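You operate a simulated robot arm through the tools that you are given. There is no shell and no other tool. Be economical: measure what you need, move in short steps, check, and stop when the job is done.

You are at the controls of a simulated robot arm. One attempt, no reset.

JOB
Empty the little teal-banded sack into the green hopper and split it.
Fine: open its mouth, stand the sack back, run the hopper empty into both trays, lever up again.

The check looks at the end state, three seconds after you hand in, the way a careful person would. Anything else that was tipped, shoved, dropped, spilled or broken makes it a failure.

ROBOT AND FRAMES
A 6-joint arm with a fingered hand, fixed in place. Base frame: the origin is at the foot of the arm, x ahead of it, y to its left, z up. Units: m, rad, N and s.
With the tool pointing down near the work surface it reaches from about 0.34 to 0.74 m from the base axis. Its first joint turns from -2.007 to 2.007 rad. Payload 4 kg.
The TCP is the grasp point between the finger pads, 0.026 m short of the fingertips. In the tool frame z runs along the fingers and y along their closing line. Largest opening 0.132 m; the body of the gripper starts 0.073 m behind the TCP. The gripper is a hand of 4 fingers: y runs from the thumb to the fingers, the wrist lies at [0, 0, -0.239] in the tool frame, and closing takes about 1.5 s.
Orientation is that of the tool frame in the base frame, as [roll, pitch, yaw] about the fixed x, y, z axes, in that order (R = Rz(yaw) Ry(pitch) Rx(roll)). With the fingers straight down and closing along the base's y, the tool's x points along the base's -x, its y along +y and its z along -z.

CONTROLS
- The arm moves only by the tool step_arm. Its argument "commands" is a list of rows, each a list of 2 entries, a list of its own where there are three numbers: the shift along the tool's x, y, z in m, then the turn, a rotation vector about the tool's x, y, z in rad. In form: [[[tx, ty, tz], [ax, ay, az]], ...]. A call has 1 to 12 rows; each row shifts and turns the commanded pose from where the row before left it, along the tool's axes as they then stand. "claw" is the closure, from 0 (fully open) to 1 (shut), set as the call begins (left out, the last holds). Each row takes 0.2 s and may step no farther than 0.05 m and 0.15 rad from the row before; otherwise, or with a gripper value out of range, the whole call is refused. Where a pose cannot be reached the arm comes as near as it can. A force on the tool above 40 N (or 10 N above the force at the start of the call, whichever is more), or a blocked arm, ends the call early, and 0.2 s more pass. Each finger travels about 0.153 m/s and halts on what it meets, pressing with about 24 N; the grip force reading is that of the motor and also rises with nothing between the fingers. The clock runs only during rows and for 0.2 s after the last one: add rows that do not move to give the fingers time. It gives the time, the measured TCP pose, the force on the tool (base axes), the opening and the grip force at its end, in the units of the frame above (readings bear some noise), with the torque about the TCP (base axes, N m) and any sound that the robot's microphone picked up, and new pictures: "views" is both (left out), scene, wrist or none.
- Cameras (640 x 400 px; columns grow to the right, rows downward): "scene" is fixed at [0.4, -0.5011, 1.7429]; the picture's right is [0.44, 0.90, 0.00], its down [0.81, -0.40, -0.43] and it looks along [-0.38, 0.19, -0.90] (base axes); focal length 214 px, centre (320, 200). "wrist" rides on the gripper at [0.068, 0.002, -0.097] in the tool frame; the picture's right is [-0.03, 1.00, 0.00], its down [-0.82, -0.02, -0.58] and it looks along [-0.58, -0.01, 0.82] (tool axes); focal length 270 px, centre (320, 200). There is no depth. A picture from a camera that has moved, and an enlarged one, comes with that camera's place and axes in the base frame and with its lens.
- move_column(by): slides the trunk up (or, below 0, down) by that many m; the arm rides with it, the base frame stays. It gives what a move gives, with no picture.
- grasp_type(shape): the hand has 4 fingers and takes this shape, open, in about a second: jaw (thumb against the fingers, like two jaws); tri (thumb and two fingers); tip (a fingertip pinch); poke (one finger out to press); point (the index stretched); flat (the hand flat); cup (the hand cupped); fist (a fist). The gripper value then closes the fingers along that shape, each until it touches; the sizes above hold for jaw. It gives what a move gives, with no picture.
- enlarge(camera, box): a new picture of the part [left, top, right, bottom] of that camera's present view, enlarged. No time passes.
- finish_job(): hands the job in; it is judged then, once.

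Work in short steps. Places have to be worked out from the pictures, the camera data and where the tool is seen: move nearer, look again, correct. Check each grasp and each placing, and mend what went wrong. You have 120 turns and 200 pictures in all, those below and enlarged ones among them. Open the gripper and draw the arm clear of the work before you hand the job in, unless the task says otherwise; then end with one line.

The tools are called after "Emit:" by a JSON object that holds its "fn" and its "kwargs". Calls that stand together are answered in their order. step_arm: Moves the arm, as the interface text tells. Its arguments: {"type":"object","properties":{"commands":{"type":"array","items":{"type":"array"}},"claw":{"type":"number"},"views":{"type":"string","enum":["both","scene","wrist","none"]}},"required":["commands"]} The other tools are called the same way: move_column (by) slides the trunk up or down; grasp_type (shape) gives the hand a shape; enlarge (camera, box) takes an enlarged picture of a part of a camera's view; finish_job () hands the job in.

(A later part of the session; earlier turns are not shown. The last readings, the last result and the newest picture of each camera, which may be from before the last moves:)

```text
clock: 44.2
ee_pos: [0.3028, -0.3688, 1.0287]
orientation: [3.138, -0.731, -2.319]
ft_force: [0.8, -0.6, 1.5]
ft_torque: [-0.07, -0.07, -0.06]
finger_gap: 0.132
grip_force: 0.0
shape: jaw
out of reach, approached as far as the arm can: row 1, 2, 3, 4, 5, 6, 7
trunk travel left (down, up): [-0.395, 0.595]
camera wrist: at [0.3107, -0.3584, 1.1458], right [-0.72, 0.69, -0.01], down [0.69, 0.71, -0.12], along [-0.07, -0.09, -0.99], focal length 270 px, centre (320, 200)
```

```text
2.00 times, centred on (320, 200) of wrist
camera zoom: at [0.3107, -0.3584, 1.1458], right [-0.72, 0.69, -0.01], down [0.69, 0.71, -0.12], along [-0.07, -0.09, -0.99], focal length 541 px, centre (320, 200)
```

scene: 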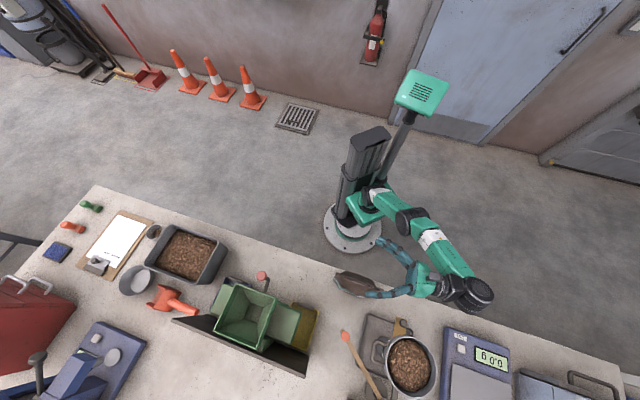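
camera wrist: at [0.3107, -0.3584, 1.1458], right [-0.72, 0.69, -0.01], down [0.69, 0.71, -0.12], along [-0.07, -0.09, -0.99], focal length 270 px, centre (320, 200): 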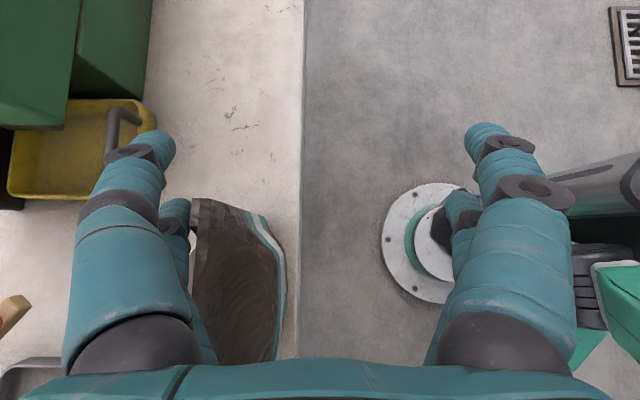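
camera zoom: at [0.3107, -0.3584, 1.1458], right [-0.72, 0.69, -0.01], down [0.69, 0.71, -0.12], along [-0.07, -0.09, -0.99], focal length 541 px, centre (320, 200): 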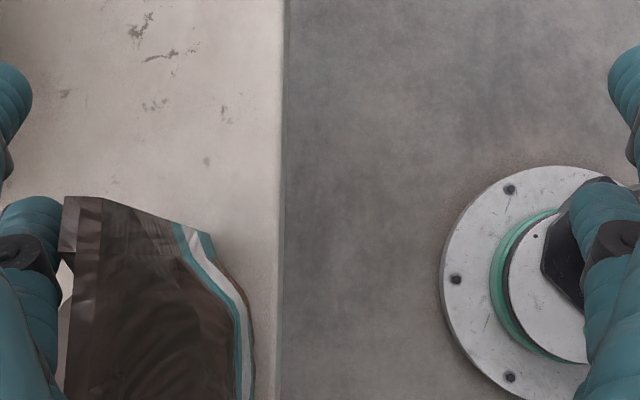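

The arm drifted toward the robot because the last joint is near its limit when pitched this way, and the fingers are close to the sack. I'll raise straight up with the trunk and check the sack.

Emit:
{"fn": "move_column", "kwargs": {"by": 0.15}}

Emit:
{"fn": "step_arm", "kwargs": {"commands": [[[0, 0, 0], [0, 0.14, 0]], [[0, -0.03, 0], [0, 0.14, 0]], [[0, -0.03, -0.03], [0, 0.14, 0]], [[0, -0.03, -0.03], [0, 0.14, 0]], [[0, -0.0, 0], [0, 0.14, 0]]]}}

Emit:
{"fn": "enlarge", "kwargs": {"camera": "scene", "box": [324, 240, 436, 310]}}

```text
clock: 46.0
ee_pos: [0.302, -0.3696, 1.1796]
orientation: [3.137, -0.732, -2.315]
ft_force: [0.0, 0.0, 1.4]
ft_torque: [-0.05, -0.02, 0.01]
finger_gap: 0.1321
grip_force: 0.0
shape: jaw
trunk travel left (down, up): [-0.545, 0.445]
```

```text
clock: 47.2
ee_pos: [0.4127, -0.3941, 1.2097]
orientation: [3.081, -1.433, -2.263]
ft_force: [0.9, -1.2, -0.4]
ft_torque: [-0.04, 0.03, -0.09]
finger_gap: 0.1321
grip_force: 0.0
shape: jaw
out of reach, approached as far as the arm can: row 4, 5
trunk travel left (down, up): [-0.545, 0.445]
camera wrist: at [0.4712, -0.3314, 1.2909], right [-0.73, 0.69, -0.02], down [0.48, 0.49, -0.73], along [-0.49, -0.54, -0.68], focal length 270 px, centre (320, 200)
```

scene: 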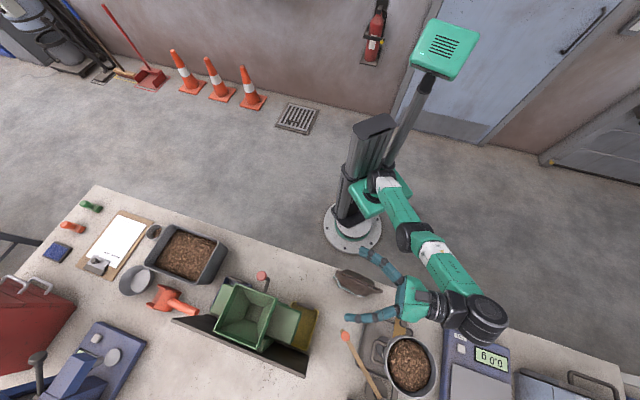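
wrist: 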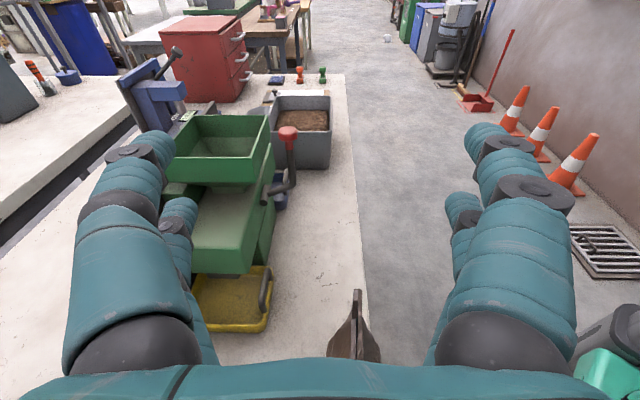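

```text
5.71 times, centred on (380, 275) of scene
camera zoom: at [0.4, -0.5011, 1.7429], right [0.44, 0.9, 0.0], down [0.81, -0.4, -0.43], along [-0.38, 0.19, -0.9], focal length 1226 px, centre (-23, -229)
```

zoom: 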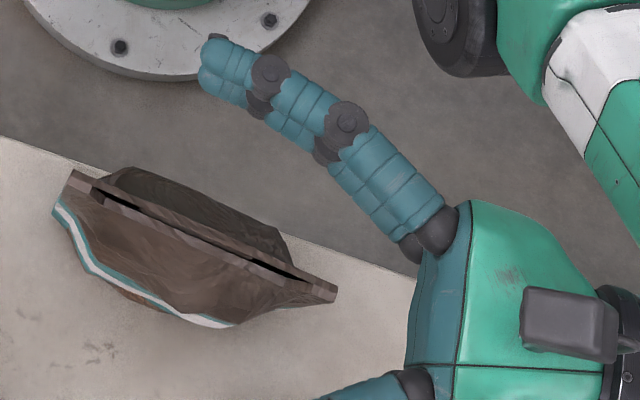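

The sack still stands, nudged slightly, with its centre near (0.406,-0.362) and its slit yaw about 41°. I'll align the tool along it (z = -d, pitched about 19° down), set it over the right half and keep the arm high relative to the trunk.

Emit:
{"fn": "step_arm", "kwargs": {"commands": [[[0.027, 0.012, -0.026], [0, 0, 0]], [[0.027, 0.012, -0.025], [0, 0, 0]], [[0.02, 0, 0], [-0.1, 0, 0]], [[0, 0, 0], [0, -0.1, 0]], [[0, 0, 0], [0, -0.1, 0]]], "views": "wrist"}}

```text
clock: 48.4
ee_pos: [0.3859, -0.3422, 1.2557]
orientation: [3.065, -1.434, -2.292]
ft_force: [0.2, -0.1, 0.4]
ft_torque: [0.05, 0.0, -0.03]
finger_gap: 0.1322
grip_force: 0.2
shape: jaw
out of reach, approached as far as the arm can: row 1, 2, 3, 4, 5
trunk travel left (down, up): [-0.545, 0.445]
camera wrist: at [0.4475, -0.2809, 1.3359], right [-0.7, 0.72, -0.01], down [0.5, 0.47, -0.73], along [-0.52, -0.52, -0.68], focal length 270 px, centre (320, 200)
```

wrist: 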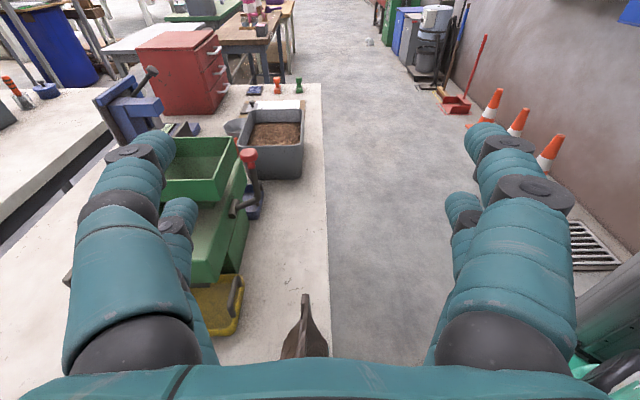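

The last joint is at its far limit with the camera up. I'll roll the tool back by π about its axis (camera below) to get a comfortable mid-range, which leaves roll freedom for tipping.

Emit:
{"fn": "step_arm", "kwargs": {"commands": [[[0, 0, 0], [0, 0, -0.15]], [[0, 0, 0], [0, 0, -0.15]], [[0, 0, 0], [0, 0, -0.15]], [[0, 0, 0], [0, 0, -0.15]], [[0, 0, 0], [0, 0, -0.15]], [[0, 0, 0], [0, 0, -0.15]], [[0, 0, 0], [0, 0, -0.15]], [[0, 0, 0], [0, 0, -0.15]], [[0, 0, 0], [0, 0, -0.15]], [[0, 0, 0], [0, 0, -0.15]], [[0, 0, 0], [0, 0, -0.15]]], "views": "none"}}

Emit:
{"fn": "step_arm", "kwargs": {"commands": [[[0, 0, 0], [0, 0, -0.149]], [[0, 0, 0], [0, 0, -0.149]], [[0, 0, 0], [0, 0, -0.149]], [[0, 0, 0], [0, 0, -0.149]], [[0, 0, 0], [0, 0, -0.149]], [[0, 0, 0], [0, 0, -0.149]], [[0, 0, 0], [0, 0, -0.149]], [[0, 0, 0], [0, 0, -0.149]], [[0, 0, 0], [0, 0, -0.149]], [[0, 0, 0], [0, 0, -0.149]]]}}

```text
clock: 50.8
ee_pos: [0.3857, -0.3426, 1.257]
orientation: [1.705, 0.093, -0.784]
ft_force: [0.3, 0.1, -0.2]
ft_torque: [-0.03, 0.01, 0.01]
finger_gap: 0.132
grip_force: 0.1
shape: jaw
trunk travel left (down, up): [-0.545, 0.445]
```

```text
clock: 53.0
ee_pos: [0.3865, -0.344, 1.2559]
orientation: [-3.057, 1.436, 0.858]
ft_force: [-0.3, 0.4, -0.1]
ft_torque: [0.0, -0.03, 0.01]
finger_gap: 0.1321
grip_force: 0.0
shape: jaw
trunk travel left (down, up): [-0.545, 0.445]
camera wrist: at [0.4624, -0.2705, 1.2007], right [0.7, -0.72, 0.01], down [0.32, 0.33, 0.89], along [-0.64, -0.61, 0.46], focal length 270 px, centre (320, 200)
```

scene: 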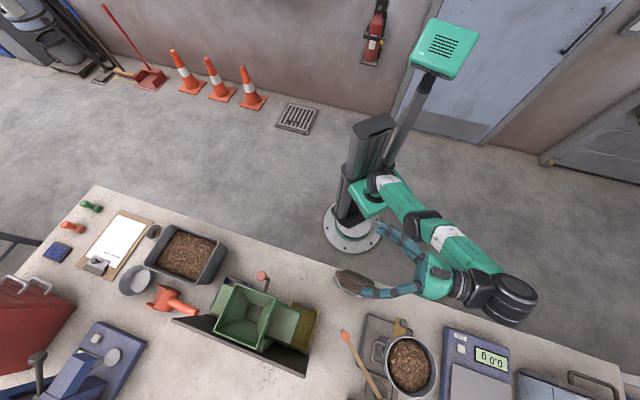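
wrist: 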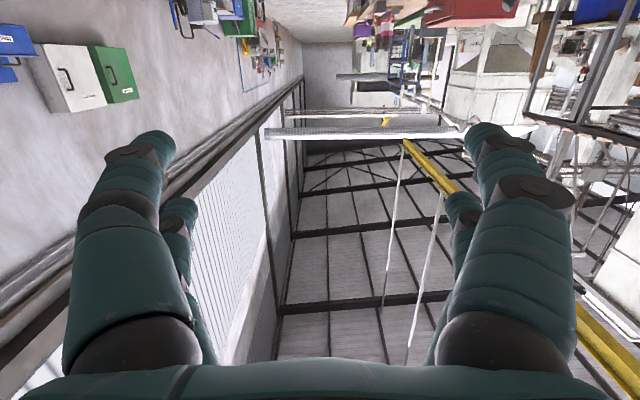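

The roll worked. Before gripping, I'll point the tool down here, where the last joint is comfortable, to inspect the slit up close and try to spread the lips.

Emit:
{"fn": "step_arm", "kwargs": {"commands": [[[0, 0, 0], [0, 0.143, 0]], [[0, 0, 0], [0, 0.143, 0]], [[0, 0, 0], [0, 0.143, 0]], [[0, 0, 0], [0, 0.143, 0]], [[0, 0, 0], [0, 0.143, 0]], [[0, 0, 0], [0, 0.143, 0]], [[0, 0, 0], [0, 0.143, 0]], [[0, 0, 0], [0, 0.143, 0]], [[0, 0, 0], [0, 0.143, 0]], [[0, 0, 0], [0, 0.143, 0]]], "views": "wrist"}}

```text
clock: 55.2
ee_pos: [0.2953, -0.3625, 1.1094]
orientation: [-3.136, 0.004, 0.776]
ft_force: [-0.4, 0.6, 0.1]
ft_torque: [-0.03, 0.0, 0.02]
finger_gap: 0.1322
grip_force: 0.1
shape: jaw
out of reach, approached as far as the arm can: row 1, 2, 3, 4, 5, 6, 7, 8, 9, 10
trunk travel left (down, up): [-0.545, 0.445]
camera wrist: at [0.3457, -0.3164, 1.2045], right [0.68, -0.73, 0.0], down [-0.59, -0.56, 0.58], along [-0.43, -0.39, -0.81], focal length 270 px, centre (320, 200)
```

wrist: 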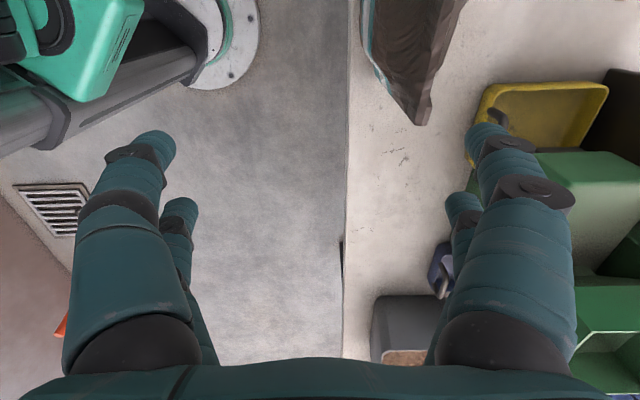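

The tool points down, offset inward. I'll move over the slit centre and align the yaw with the slit.

Emit:
{"fn": "step_arm", "kwargs": {"commands": [[[0.026, 0.026, 0], [0, 0, 0]], [[0.026, 0.026, 0], [0, 0, 0]], [[0.026, 0.025, 0], [0, 0, 0]], [[0, 0, 0], [0, 0, 0.057]]], "views": "wrist"}}

Emit:
{"fn": "enlarge", "kwargs": {"camera": "wrist", "box": [240, 130, 400, 330]}}

```text
clock: 56.2
ee_pos: [0.3928, -0.3487, 1.0776]
orientation: [-3.135, 0.007, 0.719]
ft_force: [0.1, 0.1, 0.5]
ft_torque: [0.02, 0.0, 0.0]
finger_gap: 0.132
grip_force: 0.2
shape: jaw
out of reach, approached as far as the arm can: row 1, 2, 3
trunk travel left (down, up): [-0.545, 0.445]
camera wrist: at [0.4462, -0.3055, 1.1734], right [0.64, -0.77, -0.01], down [-0.62, -0.52, 0.58], along [-0.45, -0.37, -0.81], focal length 270 px, centre (320, 200)
```

wrist: 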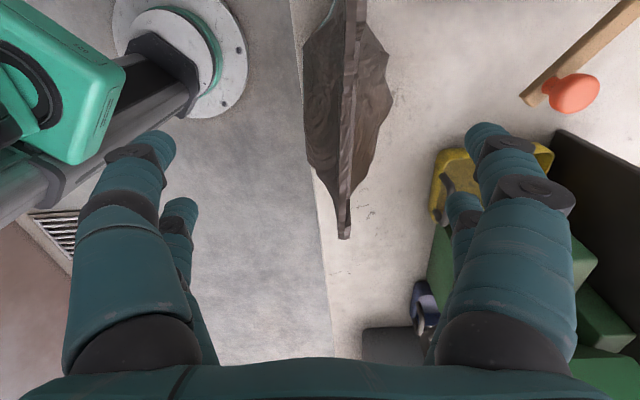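

```text
2.00 times, centred on (320, 230) of wrist
camera zoom: at [0.4462, -0.3055, 1.1734], right [0.64, -0.77, -0.01], down [-0.62, -0.52, 0.58], along [-0.45, -0.37, -0.81], focal length 541 px, centre (320, 140)
```

zoom: 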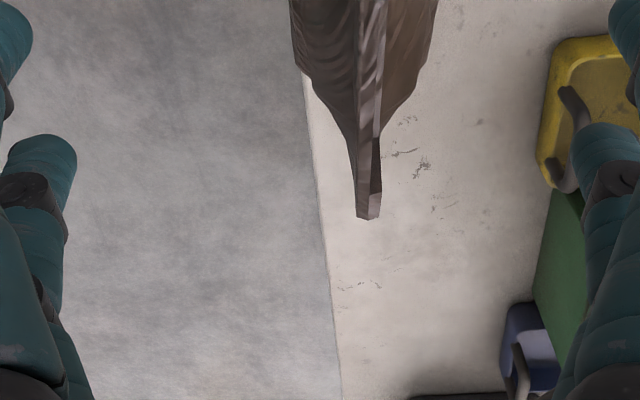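

The tool is over the slit, but the arm is near its upper reach. I'll raise the trunk by 0.2 m, bring the arm back down and centre, to give the joints room.

Emit:
{"fn": "move_column", "kwargs": {"by": 0.2}}

Emit:
{"fn": "step_arm", "kwargs": {"commands": [[[0.02, 0.01, 0.045], [0, 0, 0]], [[0.02, 0.01, 0.045], [0, 0, 0]], [[0, 0, 0.045], [0, 0, 0]], [[0, 0, 0.045], [0, 0, 0]]], "views": "wrist"}}

Emit:
{"fn": "enlarge", "kwargs": {"camera": "wrist", "box": [240, 130, 400, 330]}}

```text
clock: 58.3
ee_pos: [0.392, -0.3496, 1.2786]
orientation: [-3.133, 0.006, 0.718]
ft_force: [-0.1, -0.3, -0.5]
ft_torque: [0.03, -0.01, 0.03]
finger_gap: 0.1319
grip_force: 0.0
shape: jaw
trunk travel left (down, up): [-0.745, 0.245]
```

```text
refused: row 1 steps farther than a row can; nothing moved
```

```text
2.00 times, centred on (320, 230) of wrist
camera zoom: at [0.4456, -0.3057, 1.3735], right [0.64, -0.77, -0.01], down [-0.62, -0.52, 0.58], along [-0.45, -0.37, -0.81], focal length 541 px, centre (320, 140)
```

zoom: 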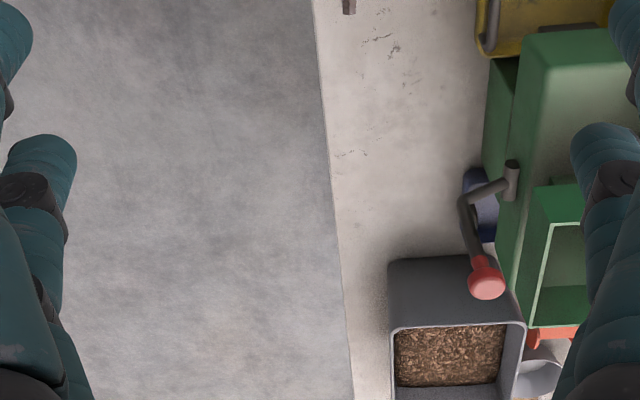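

That call was refused for its step size, so I'll repeat it with smaller rows.

Emit:
{"fn": "step_arm", "kwargs": {"commands": [[[0.015, 0.008, 0.043], [0, 0, 0]], [[0.015, 0.008, 0.043], [0, 0, 0]], [[0.01, 0.004, 0.045], [0, 0, 0]], [[0, 0, 0.045], [0, 0, 0]], [[0, 0, 0.02], [0, 0, 0]]], "views": "wrist"}}

Emit:
{"fn": "enlarge", "kwargs": {"camera": "wrist", "box": [240, 130, 400, 330]}}

```text
clock: 59.5
ee_pos: [0.4332, -0.337, 1.0806]
orientation: [-3.135, 0.007, 0.717]
ft_force: [-0.5, 0.7, -0.1]
ft_torque: [-0.01, 0.03, 0.03]
finger_gap: 0.1319
grip_force: 0.1
shape: jaw
trunk travel left (down, up): [-0.745, 0.245]
camera wrist: at [0.4861, -0.2939, 1.1752], right [0.64, -0.77, -0.01], down [-0.62, -0.52, 0.58], along [-0.45, -0.37, -0.81], focal length 270 px, centre (320, 200)
```

wrist: 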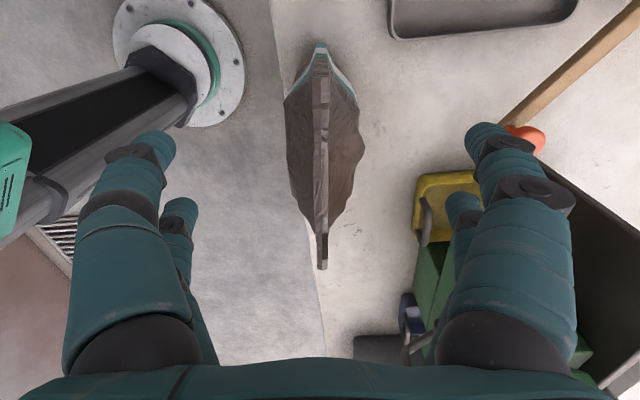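

```text
2.00 times, centred on (320, 230) of wrist
camera zoom: at [0.4861, -0.2939, 1.1752], right [0.64, -0.77, -0.01], down [-0.62, -0.52, 0.58], along [-0.45, -0.37, -0.81], focal length 541 px, centre (320, 140)
```

zoom: 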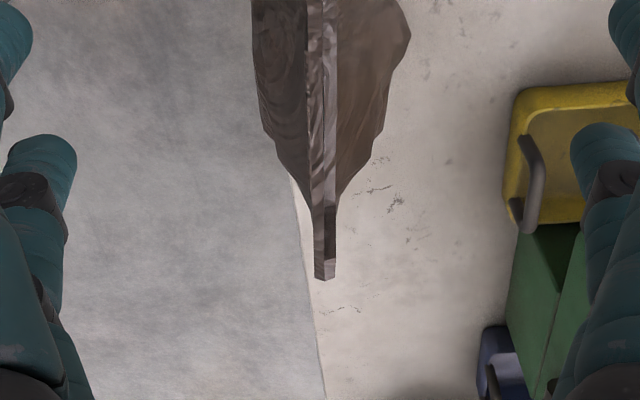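

The slit is well aligned with the hand's centre plane. I'll zoom tightly on the lips.

Emit:
{"fn": "enlarge", "kwargs": {"camera": "wrist", "box": [280, 35, 370, 125]}}

Emit:
{"fn": "enlarge", "kwargs": {"camera": "wrist", "box": [280, 120, 370, 275]}}

```text
4.44 times, centred on (325, 80) of wrist
camera zoom: at [0.4861, -0.2939, 1.1752], right [0.64, -0.77, -0.01], down [-0.62, -0.52, 0.58], along [-0.45, -0.37, -0.81], focal length 1201 px, centre (298, 733)
```

zoom: 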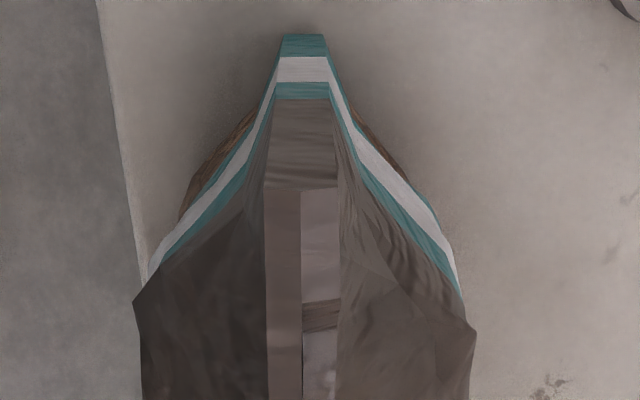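

```text
2.58 times, centred on (325, 198) of wrist
camera zoom: at [0.4861, -0.2939, 1.1752], right [0.64, -0.77, -0.01], down [-0.62, -0.52, 0.58], along [-0.45, -0.37, -0.81], focal length 698 px, centre (307, 206)
```

zoom: 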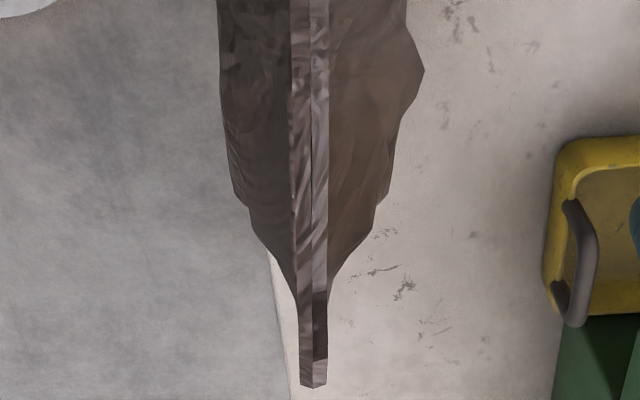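

The lips are two roughly 6 mm walls touching each other. I'll set the fingertip-pinch shape and close it, to make a narrow wedge that I can press into the slit and then spread.

Emit:
{"fn": "grasp_type", "kwargs": {"shape": "tip"}}

Emit:
{"fn": "step_arm", "kwargs": {"commands": [[[0, 0, -0.01], [0, 0, 0]], [[0, 0, 0], [0, 0, 0]], [[0, 0, 0], [0, 0, 0]], [[0, 0, 0], [0, 0, 0]], [[0, 0, 0], [0, 0, 0]], [[0, 0, 0], [0, 0, 0]], [[0, 0, 0], [0, 0, 0]]], "claw": 1}}

```text
clock: 60.4
ee_pos: [0.4321, -0.3375, 1.0811]
orientation: [-3.134, 0.006, 0.718]
ft_force: [-0.7, 0.0, 0.0]
ft_torque: [0.01, 0.03, -0.02]
finger_gap: 0.1321
grip_force: 0.0
shape: tip
trunk travel left (down, up): [-0.745, 0.245]
```

```text
clock: 62.0
ee_pos: [0.4325, -0.3377, 1.09]
orientation: [-3.136, 0.007, 0.718]
ft_force: [0.2, 0.4, 0.2]
ft_torque: [0.0, 0.01, 0.03]
finger_gap: 0.0
grip_force: 23.7
shape: tip
trunk travel left (down, up): [-0.745, 0.245]
camera wrist: at [0.4858, -0.294, 1.1862], right [0.64, -0.77, -0.01], down [-0.62, -0.52, 0.58], along [-0.45, -0.37, -0.81], focal length 270 px, centre (320, 200)
```

scene: 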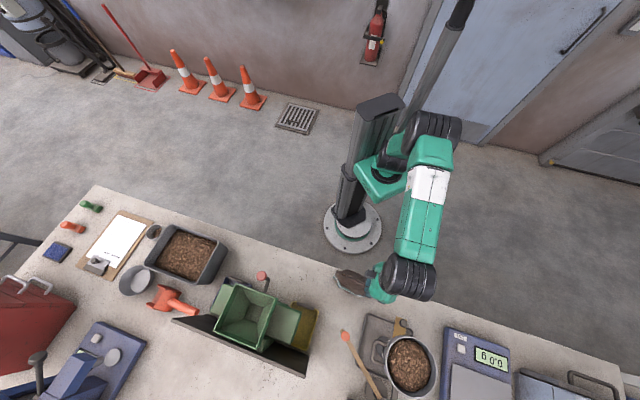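
wrist: 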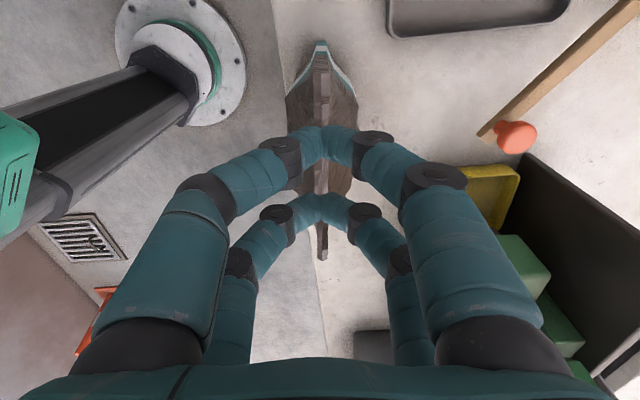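

Closed, the fingers make a blunt arch, which is not a wedge. I'll try the poke shape, with a single straight finger.

Emit:
{"fn": "step_arm", "kwargs": {"commands": [[[0, 0, -0.03], [0, 0, 0]], [[0, 0, 0], [0, 0, 0]]], "claw": 0, "views": "none"}}

Emit:
{"fn": "grasp_type", "kwargs": {"shape": "poke"}}

Emit:
{"fn": "step_arm", "kwargs": {"commands": [[[0, 0, 0], [0, 0, 0]]]}}

Emit:
{"fn": "enlarge", "kwargs": {"camera": "scene", "box": [324, 240, 436, 310]}}

```text
clock: 62.6
ee_pos: [0.4328, -0.3376, 1.122]
orientation: [-3.136, 0.008, 0.717]
ft_force: [0.4, 0.1, 0.2]
ft_torque: [0.03, 0.0, -0.01]
finger_gap: 0.1319
grip_force: 0.2
shape: tip
trunk travel left (down, up): [-0.745, 0.245]
```

```text
clock: 63.5
ee_pos: [0.4328, -0.3376, 1.1215]
orientation: [-3.133, 0.007, 0.718]
ft_force: [0.3, 0.0, 0.2]
ft_torque: [-0.02, -0.01, 0.02]
finger_gap: 0.0
grip_force: 0.0
shape: poke
trunk travel left (down, up): [-0.745, 0.245]
```

```text
clock: 63.9
ee_pos: [0.4327, -0.3384, 1.1212]
orientation: [-3.135, 0.008, 0.717]
ft_force: [-0.4, -0.5, 0.1]
ft_torque: [0.01, 0.01, 0.03]
finger_gap: 0.0002
grip_force: 0.0
shape: poke
trunk travel left (down, up): [-0.745, 0.245]
camera wrist: at [0.4858, -0.2948, 1.2169], right [0.64, -0.77, -0.01], down [-0.62, -0.52, 0.58], along [-0.45, -0.37, -0.81], focal length 270 px, centre (320, 200)
```

scene: 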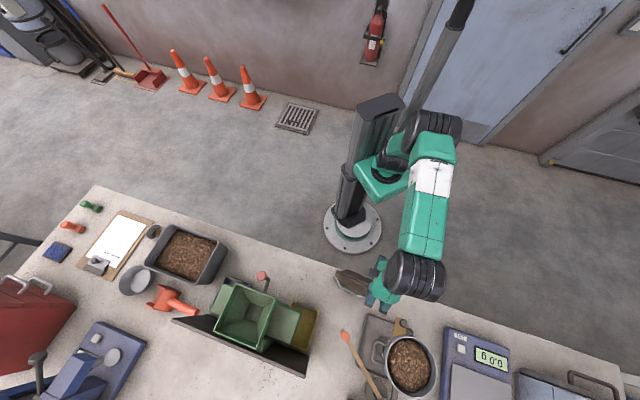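
wrist: 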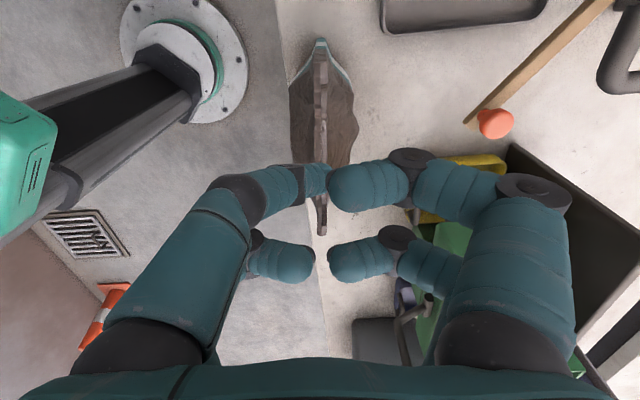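

```text
5.71 times, centred on (380, 275) of scene
camera zoom: at [0.4, -0.5011, 1.7429], right [0.44, 0.9, 0.0], down [0.81, -0.4, -0.43], along [-0.38, 0.19, -0.9], focal length 1226 px, centre (-23, -229)
```

zoom: 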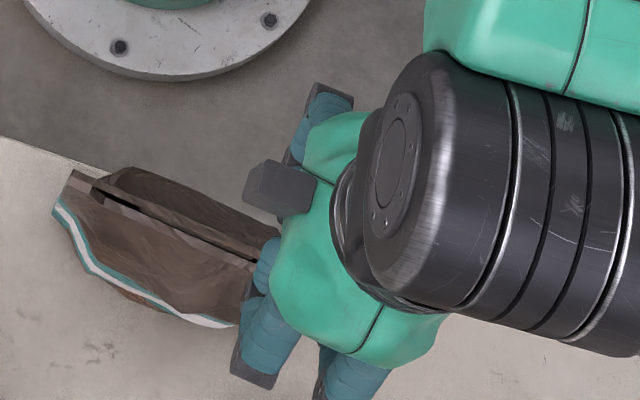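

Poke still curls. I'll try the point shape, with the index stretched.

Emit:
{"fn": "grasp_type", "kwargs": {"shape": "point"}}

Emit:
{"fn": "step_arm", "kwargs": {"commands": [[[0, 0, 0], [0, 0, 0]]], "views": "wrist"}}

Emit:
{"fn": "grasp_type", "kwargs": {"shape": "flat"}}

Emit:
{"fn": "step_arm", "kwargs": {"commands": [[[0, 0, 0], [0, 0, 0]]], "views": "wrist"}}

```text
clock: 64.8
ee_pos: [0.4333, -0.3388, 1.1221]
orientation: [-3.133, 0.005, 0.716]
ft_force: [0.1, 0.0, -0.4]
ft_torque: [-0.01, 0.02, -0.01]
finger_gap: 0.0
grip_force: 0.1
shape: point
trunk travel left (down, up): [-0.745, 0.245]
```

```text
clock: 65.2
ee_pos: [0.4326, -0.3389, 1.1225]
orientation: [-3.134, 0.008, 0.715]
ft_force: [-0.6, 0.6, 0.1]
ft_torque: [0.02, -0.01, 0.02]
finger_gap: 0.0002
grip_force: 0.0
shape: point
trunk travel left (down, up): [-0.745, 0.245]
camera wrist: at [0.4858, -0.2948, 1.2169], right [0.64, -0.77, -0.01], down [-0.62, -0.52, 0.58], along [-0.45, -0.37, -0.81], focal length 270 px, centre (320, 200)
```

wrist: 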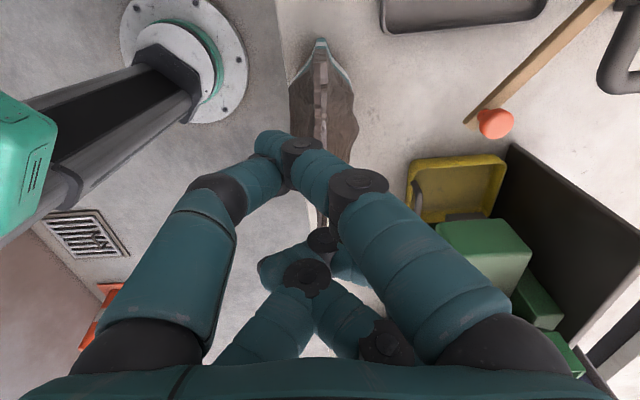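

```text
clock: 66.1
ee_pos: [0.4323, -0.3381, 1.1212]
orientation: [-3.136, 0.006, 0.717]
ft_force: [-0.7, 0.1, -0.6]
ft_torque: [-0.05, -0.02, 0.01]
finger_gap: 0.0
grip_force: 0.2
shape: flat
trunk travel left (down, up): [-0.745, 0.245]
```

```text
clock: 66.5
ee_pos: [0.4332, -0.3383, 1.1218]
orientation: [-3.135, 0.008, 0.717]
ft_force: [0.0, -0.3, 0.2]
ft_torque: [-0.04, 0.0, -0.03]
finger_gap: 0.0
grip_force: 0.0
shape: flat
trunk travel left (down, up): [-0.745, 0.245]
camera wrist: at [0.4858, -0.2948, 1.2169], right [0.64, -0.77, -0.01], down [-0.62, -0.52, 0.58], along [-0.45, -0.37, -0.81], focal length 270 px, centre (320, 200)
```

wrist: 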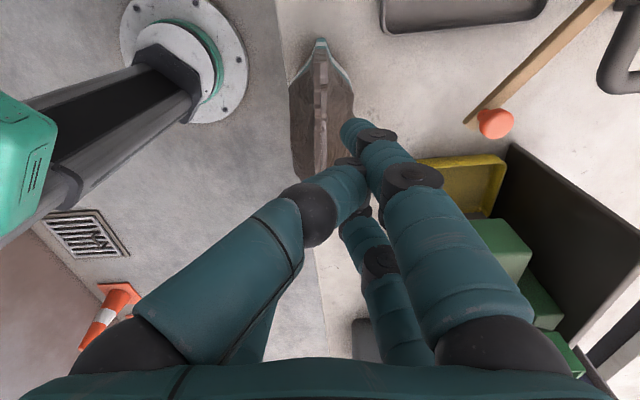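

The flat shape makes a blade: two straight fingers about 1 cm thick and 6 cm wide, in line with the slit. I'll line the blade up over the slit centre and come down a bit.

Emit:
{"fn": "step_arm", "kwargs": {"commands": [[[-0.018, -0.009, 0.015], [0, 0, 0]], [[-0.017, -0.009, 0.015], [0, 0, 0]]]}}

Emit:
{"fn": "enlarge", "kwargs": {"camera": "wrist", "box": [270, 50, 420, 270]}}

Emit:
{"fn": "enlarge", "kwargs": {"camera": "scene", "box": [324, 240, 436, 310]}}

```text
clock: 67.1
ee_pos: [0.395, -0.3461, 1.0938]
orientation: [-3.135, 0.006, 0.72]
ft_force: [-0.6, 0.0, 0.1]
ft_torque: [-0.01, 0.01, -0.03]
finger_gap: 0.0
grip_force: 0.0
shape: flat
trunk travel left (down, up): [-0.745, 0.245]
camera wrist: at [0.4481, -0.3034, 1.1883], right [0.64, -0.77, -0.01], down [-0.62, -0.52, 0.58], along [-0.45, -0.37, -0.81], focal length 270 px, centre (320, 200)
```

scene: 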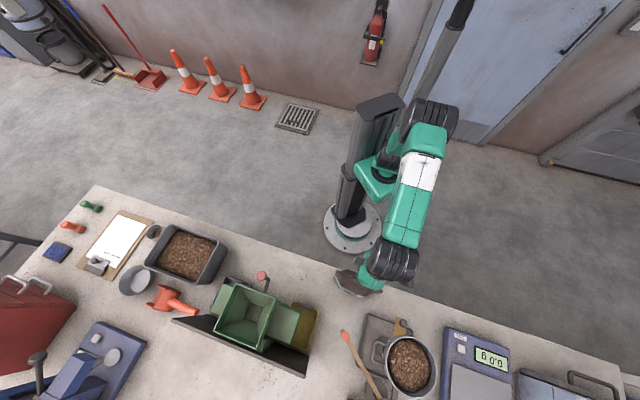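
wrist: 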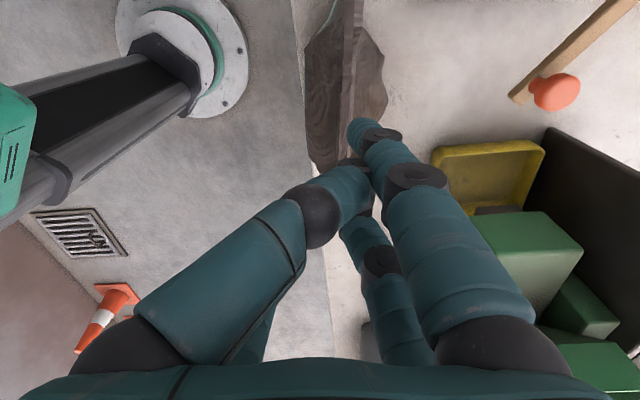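

```text
1.82 times, centred on (345, 160) of wrist
camera zoom: at [0.4481, -0.3034, 1.1883], right [0.64, -0.77, -0.01], down [-0.62, -0.52, 0.58], along [-0.45, -0.37, -0.81], focal length 491 px, centre (274, 273)
```

zoom: 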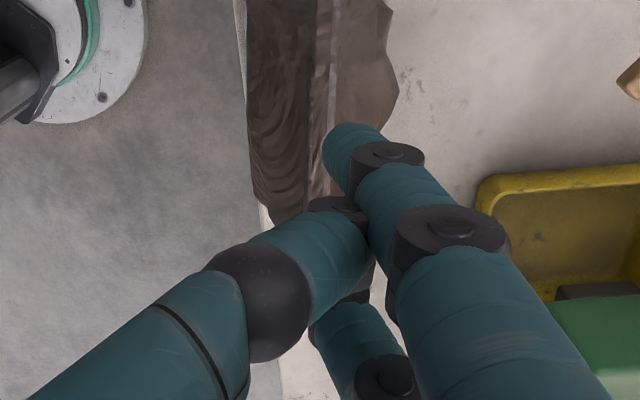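

```text
5.71 times, centred on (380, 275) of scene
camera zoom: at [0.4, -0.5011, 1.7429], right [0.44, 0.9, 0.0], down [0.81, -0.4, -0.43], along [-0.38, 0.19, -0.9], focal length 1226 px, centre (-23, -229)
```

zoom: 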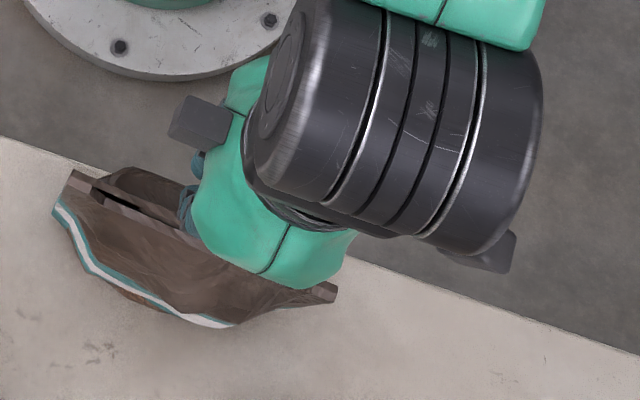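

The left end shows a real dark gap. I'll tilt the hand about 20° so the finger blade hangs vertical and centre its tips over the slit line.

Emit:
{"fn": "step_arm", "kwargs": {"commands": [[[0, -0.019, 0], [0, 0, 0]], [[0, 0, 0], [-0.115, 0, 0]], [[0, 0, 0], [-0.115, 0, 0]], [[0, 0, 0], [-0.11, 0, 0]]], "views": "wrist"}}

Emit:
{"fn": "enlarge", "kwargs": {"camera": "wrist", "box": [270, 50, 420, 270]}}

```text
clock: 68.1
ee_pos: [0.3821, -0.3336, 1.0932]
orientation: [2.804, 0.006, 0.719]
ft_force: [0.1, 0.5, -0.5]
ft_torque: [-0.01, -0.02, 0.02]
finger_gap: 0.0002
grip_force: 0.2
shape: flat
trunk travel left (down, up): [-0.745, 0.245]
camera wrist: at [0.4152, -0.2653, 1.1836], right [0.6, -0.73, 0.33], down [-0.75, -0.38, 0.54], along [-0.27, -0.58, -0.77], focal length 270 px, centre (320, 200)
```

wrist: 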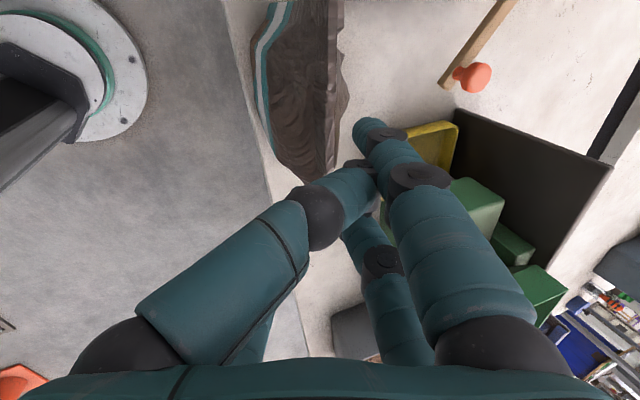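

```text
1.82 times, centred on (345, 160) of wrist
camera zoom: at [0.4152, -0.2653, 1.1836], right [0.6, -0.73, 0.33], down [-0.75, -0.38, 0.54], along [-0.27, -0.58, -0.77], focal length 491 px, centre (274, 273)
```

zoom: 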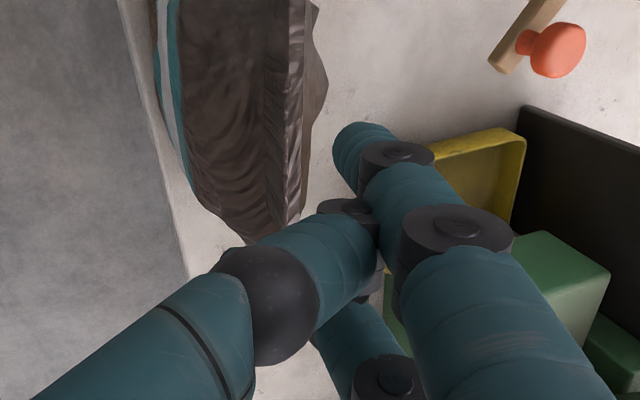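

The blade is now roughly vertical, with tips estimated about 3 mm off the slit line and 4 cm above it. I'll descend 2.5 cm along the finger direction and recheck.

Emit:
{"fn": "step_arm", "kwargs": {"commands": [[[0, -0.0042, 0.0118], [0, 0, 0]], [[0, -0.0042, 0.0118], [0, 0, 0]]]}}

Emit:
{"fn": "enlarge", "kwargs": {"camera": "wrist", "box": [270, 50, 420, 270]}}

Emit:
{"fn": "enlarge", "kwargs": {"camera": "scene", "box": [324, 240, 436, 310]}}

```text
clock: 68.7
ee_pos: [0.3825, -0.3331, 1.0659]
orientation: [2.808, 0.007, 0.719]
ft_force: [0.1, 0.2, -0.5]
ft_torque: [0.02, -0.02, 0.0]
finger_gap: 0.0001
grip_force: 0.0
shape: flat
trunk travel left (down, up): [-0.745, 0.245]
camera wrist: at [0.415, -0.2659, 1.157], right [0.6, -0.73, 0.33], down [-0.75, -0.38, 0.54], along [-0.27, -0.57, -0.77], focal length 270 px, centre (320, 200)
```

scene: 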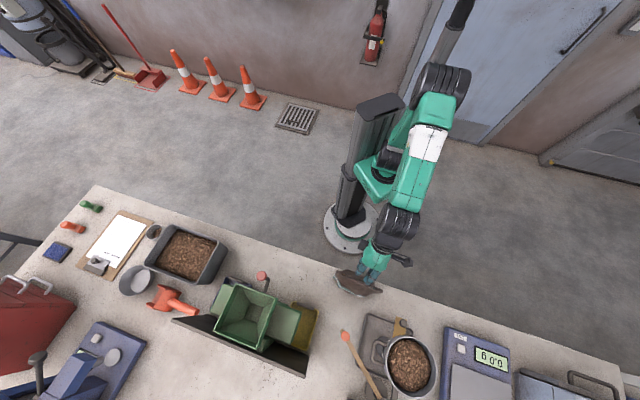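
wrist: 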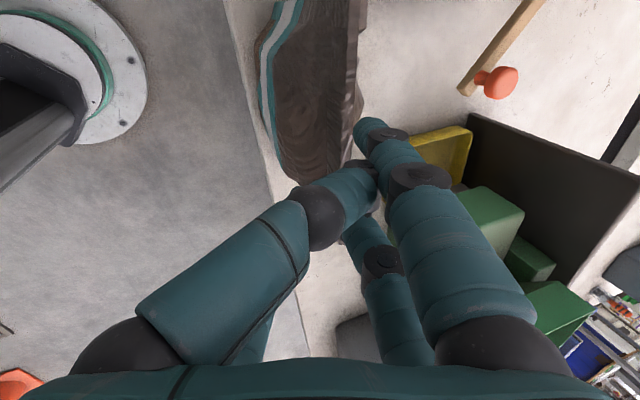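

```text
1.82 times, centred on (345, 160) of wrist
camera zoom: at [0.415, -0.2659, 1.157], right [0.6, -0.73, 0.33], down [-0.75, -0.38, 0.54], along [-0.27, -0.57, -0.77], focal length 491 px, centre (274, 273)
```

zoom: 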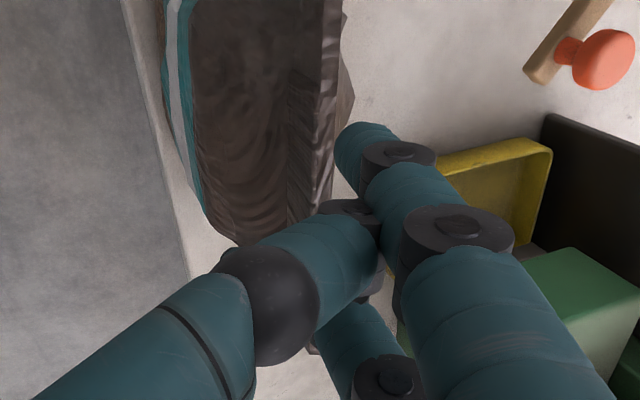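

```text
5.71 times, centred on (380, 275) of scene
camera zoom: at [0.4, -0.5011, 1.7429], right [0.44, 0.9, 0.0], down [0.81, -0.4, -0.43], along [-0.38, 0.19, -0.9], focal length 1226 px, centre (-23, -229)
```

zoom: 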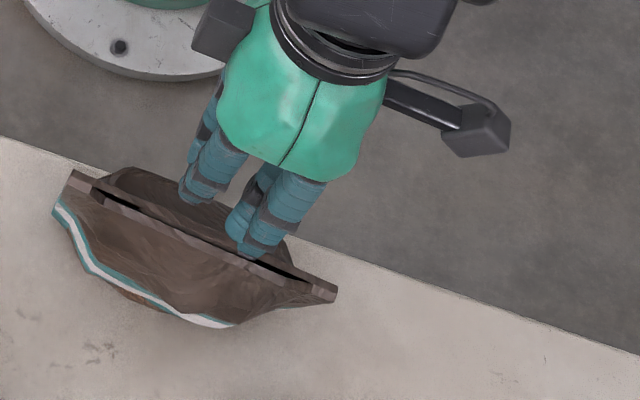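

From the scene view the index-pair tip hovers over the slit within about 2-3 mm. I'll shift 2 mm toward the robot and press down gently in small steps, watching the force.

Emit:
{"fn": "step_arm", "kwargs": {"commands": [[[0, -0.002, 0], [0, 0, 0]], [[0, -0.002, 0.0057], [0, 0, 0]], [[0, -0.002, 0.0057], [0, 0, 0]], [[0, -0.0013, 0.0038], [0, 0, 0]]], "views": "none"}}

Emit:
{"fn": "enlarge", "kwargs": {"camera": "scene", "box": [334, 255, 406, 300]}}

```text
clock: 69.7
ee_pos: [0.3804, -0.3316, 1.049]
orientation: [2.807, 0.006, 0.718]
ft_force: [-1.2, -0.2, -0.2]
ft_torque: [0.01, -0.02, 0.02]
finger_gap: 0.0002
grip_force: 0.0
shape: flat
trunk travel left (down, up): [-0.745, 0.245]
```

```text
8.89 times, centred on (370, 278) of scene
camera zoom: at [0.4, -0.5011, 1.7429], right [0.44, 0.9, 0.0], down [0.81, -0.4, -0.43], along [-0.38, 0.19, -0.9], focal length 1906 px, centre (-124, -489)
```

zoom: 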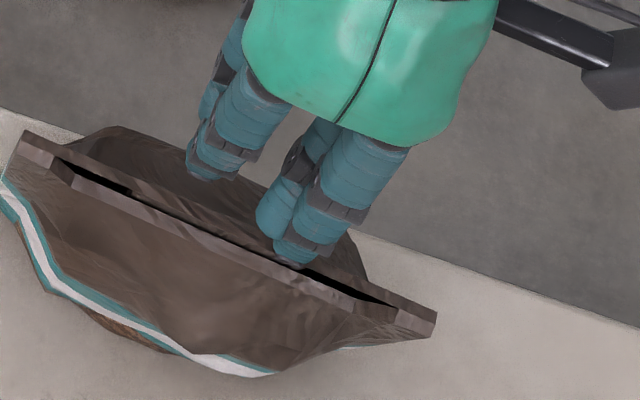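

The gap now shows along the whole slit, and the tip sits at it. I'll continue down 1 cm.

Emit:
{"fn": "step_arm", "kwargs": {"commands": [[[0, -0.0015, 0.004], [0, 0, 0]], [[0, -0.0015, 0.004], [0, 0, 0]], [[0, -0.001, 0.0035], [0, 0, 0]]], "views": "none"}}

Emit:
{"fn": "enlarge", "kwargs": {"camera": "scene", "box": [334, 255, 406, 300]}}

```text
clock: 70.5
ee_pos: [0.3812, -0.3316, 1.043]
orientation: [2.797, 0.006, 0.717]
ft_force: [-3.5, 5.0, 29.1]
ft_torque: [-0.32, -1.02, 0.1]
finger_gap: 0.0002
grip_force: 0.1
shape: flat
trunk travel left (down, up): [-0.745, 0.245]
```

```text
8.89 times, centred on (370, 278) of scene
camera zoom: at [0.4, -0.5011, 1.7429], right [0.44, 0.9, 0.0], down [0.81, -0.4, -0.43], along [-0.38, 0.19, -0.9], focal length 1906 px, centre (-124, -489)
```

zoom: 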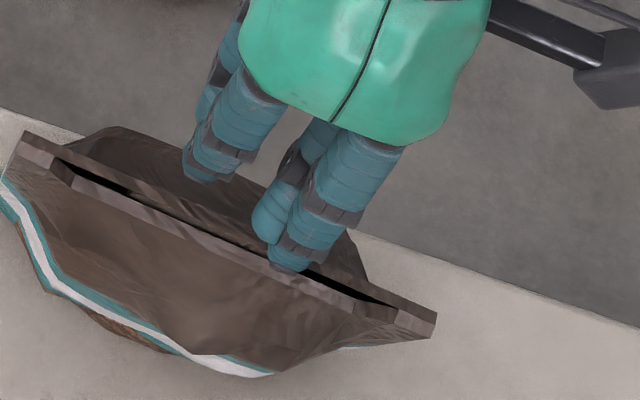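

There is 29 N of contact, and the torque puts it about 6-8 mm on the robot side of the slit, on the near lip. I'll lift, shift 6 mm outward and try again.

Emit:
{"fn": "step_arm", "kwargs": {"commands": [[[0, 0.003, -0.0095], [0, 0, 0]], [[0, 0.006, -0.0015], [0, 0, 0]], [[0, -0.0017, 0.0047], [0, 0, 0]], [[0, -0.0017, 0.0047], [0, 0, 0]], [[0, -0.0007, 0.0019], [0, 0, 0]], [[0, -0.0007, 0.0019], [0, 0, 0]]], "views": "none"}}

Emit:
{"fn": "enlarge", "kwargs": {"camera": "scene", "box": [334, 255, 406, 300]}}

```text
clock: 71.9
ee_pos: [0.3835, -0.3348, 1.0382]
orientation: [2.811, 0.008, 0.717]
ft_force: [-0.5, -0.4, 1.7]
ft_torque: [-0.01, -0.02, -0.05]
finger_gap: 0.0
grip_force: 0.0
shape: flat
trunk travel left (down, up): [-0.745, 0.245]
```

```text
8.89 times, centred on (370, 278) of scene
camera zoom: at [0.4, -0.5011, 1.7429], right [0.44, 0.9, 0.0], down [0.81, -0.4, -0.43], along [-0.38, 0.19, -0.9], focal length 1906 px, centre (-124, -489)
```

zoom: 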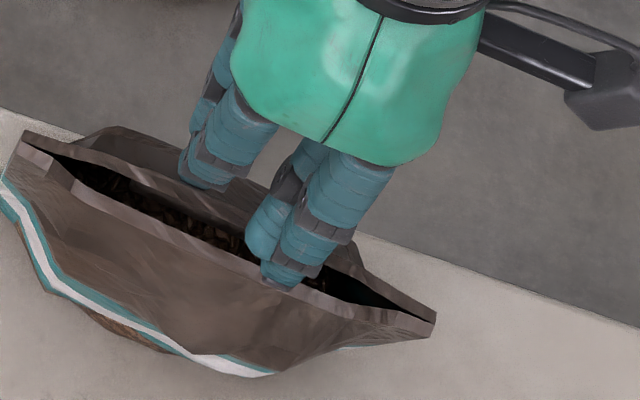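

The blade has entered and the mouth has opened, with chips visible inside. I'll go another 1.2 cm deeper to widen it.

Emit:
{"fn": "step_arm", "kwargs": {"commands": [[[0, -0.0013, 0.0038], [0, 0, 0]], [[0, -0.0013, 0.0038], [0, 0, 0]], [[0, -0.0013, 0.0038], [0, 0, 0]]], "views": "none"}}

Emit:
{"fn": "enlarge", "kwargs": {"camera": "scene", "box": [334, 255, 406, 300]}}

```text
clock: 72.7
ee_pos: [0.3843, -0.336, 1.0277]
orientation: [2.808, 0.007, 0.719]
ft_force: [0.5, -0.4, 3.5]
ft_torque: [-0.07, -0.08, -0.1]
finger_gap: 0.0
grip_force: 0.0
shape: flat
trunk travel left (down, up): [-0.745, 0.245]
```

```text
8.89 times, centred on (370, 278) of scene
camera zoom: at [0.4, -0.5011, 1.7429], right [0.44, 0.9, 0.0], down [0.81, -0.4, -0.43], along [-0.38, 0.19, -0.9], focal length 1906 px, centre (-124, -489)
```

zoom: 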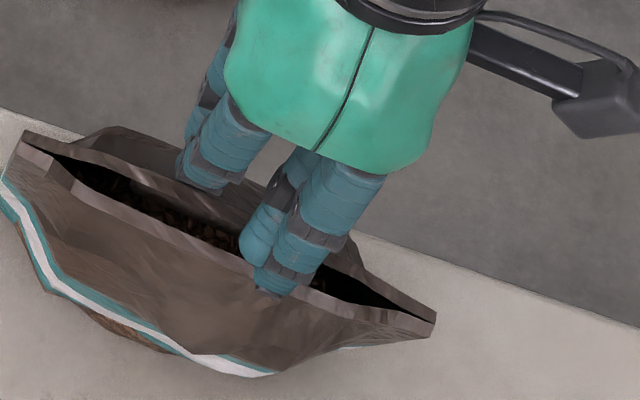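

The mouth is open about 1.2 cm. I'll push the finger sideways outward by about 1.2 cm to see whether the far lip opens wider.

Emit:
{"fn": "step_arm", "kwargs": {"commands": [[[0, 0.0038, 0.0013], [0, 0, 0]], [[0, 0.0038, 0.0013], [0, 0, 0]], [[0, 0.0038, 0.0013], [0, 0, 0]]], "views": "none"}}

Emit:
{"fn": "enlarge", "kwargs": {"camera": "scene", "box": [334, 255, 406, 300]}}

```text
clock: 73.5
ee_pos: [0.3929, -0.345, 1.0264]
orientation: [2.808, 0.008, 0.718]
ft_force: [-1.4, 0.8, -0.2]
ft_torque: [-0.01, -0.01, -0.01]
finger_gap: 0.0001
grip_force: 0.0
shape: flat
trunk travel left (down, up): [-0.745, 0.245]
```

```text
8.89 times, centred on (370, 278) of scene
camera zoom: at [0.4, -0.5011, 1.7429], right [0.44, 0.9, 0.0], down [0.81, -0.4, -0.43], along [-0.38, 0.19, -0.9], focal length 1906 px, centre (-124, -489)
```

zoom: 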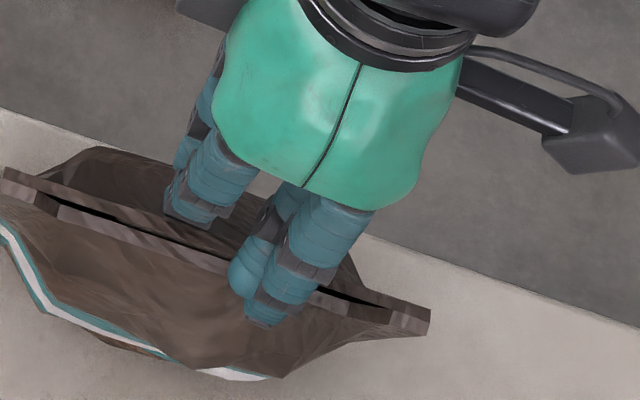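

The lips spring back and the sack turned slightly, so the mouth only stays open while held. I'll withdraw straight up and take stock.

Emit:
{"fn": "step_arm", "kwargs": {"commands": [[[0, 0.007, -0.019], [0, 0, 0]], [[0, 0.01, -0.028], [0, 0, 0]], [[0, 0.016, -0.045], [0, 0, 0]], [[0, 0.016, -0.045], [0.115, 0, 0]], [[0, 0.01, -0.03], [0.115, 0, 0]], [[-0.02, 0, 0], [0.11, 0, 0]]], "views": "wrist"}}

Emit:
{"fn": "enlarge", "kwargs": {"camera": "scene", "box": [324, 240, 436, 310]}}

```text
clock: 74.9
ee_pos: [0.3819, -0.3604, 1.2]
orientation: [-3.133, 0.006, 0.718]
ft_force: [0.2, 0.1, -0.1]
ft_torque: [-0.02, 0.01, -0.02]
finger_gap: 0.0
grip_force: 0.0
shape: flat
trunk travel left (down, up): [-0.745, 0.245]
camera wrist: at [0.4349, -0.3173, 1.297], right [0.64, -0.77, -0.01], down [-0.62, -0.52, 0.58], along [-0.45, -0.37, -0.81], focal length 270 px, centre (320, 200)
```

wrist: 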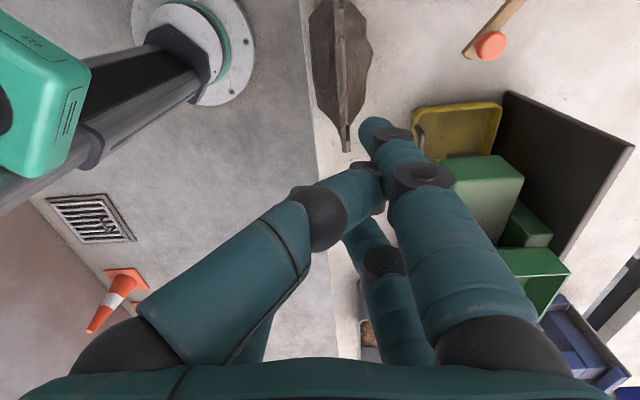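

```text
5.71 times, centred on (380, 275) of scene
camera zoom: at [0.4, -0.5011, 1.7429], right [0.44, 0.9, 0.0], down [0.81, -0.4, -0.43], along [-0.38, 0.19, -0.9], focal length 1226 px, centre (-23, -229)
```

zoom: 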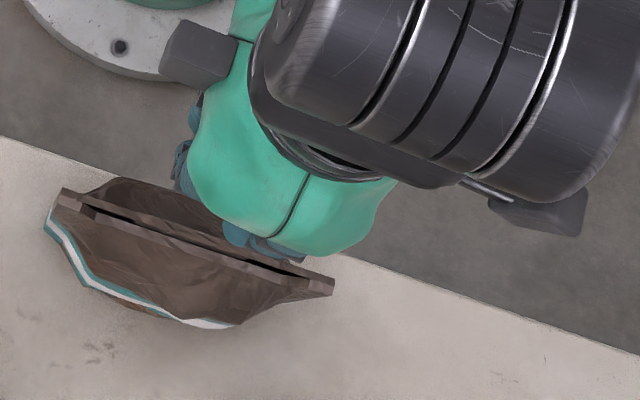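

The sack stands at (0.407,-0.367) with yaw 47°, 2 cm from its original spot. I'll now take the jaw shape and pitch the tool to near horizontal along -d (camera below), for a side grip across the sack's thickness that leaves the mouth free.

Emit:
{"fn": "grasp_type", "kwargs": {"shape": "jaw"}}

Emit:
{"fn": "step_arm", "kwargs": {"commands": [[[0.01, 0, -0.03], [0, -0.136, 0]], [[0.02, 0, -0.02], [0, -0.136, 0]], [[0, 0, 0], [0, -0.136, 0]], [[0, 0, 0], [0, -0.136, 0]], [[0, 0, 0], [0, -0.136, 0]], [[0, 0, 0], [0, -0.136, 0]], [[0, 0, 0], [0, -0.136, 0]], [[0, 0, 0], [0, -0.136, 0]], [[0, 0, 0], [0, -0.136, 0]]], "views": "scene"}}

```text
clock: 75.8
ee_pos: [0.3816, -0.3602, 1.2025]
orientation: [-3.136, 0.006, 0.718]
ft_force: [0.3, 0.8, 0.4]
ft_torque: [0.0, 0.02, 0.01]
finger_gap: 0.1319
grip_force: 0.0
shape: jaw
trunk travel left (down, up): [-0.745, 0.245]
```

```text
clock: 77.8
ee_pos: [0.408, -0.3391, 1.2501]
orientation: [-3.123, 1.232, 0.738]
ft_force: [-1.0, 0.5, 0.1]
ft_torque: [-0.03, 0.02, 0.0]
finger_gap: 0.1319
grip_force: 0.0
shape: jaw
trunk travel left (down, up): [-0.745, 0.245]
```

scene: 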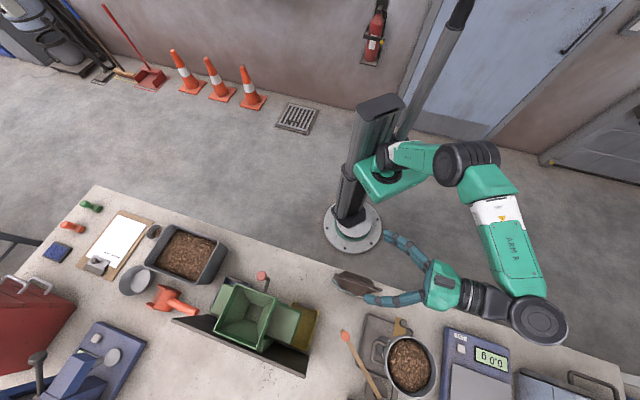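

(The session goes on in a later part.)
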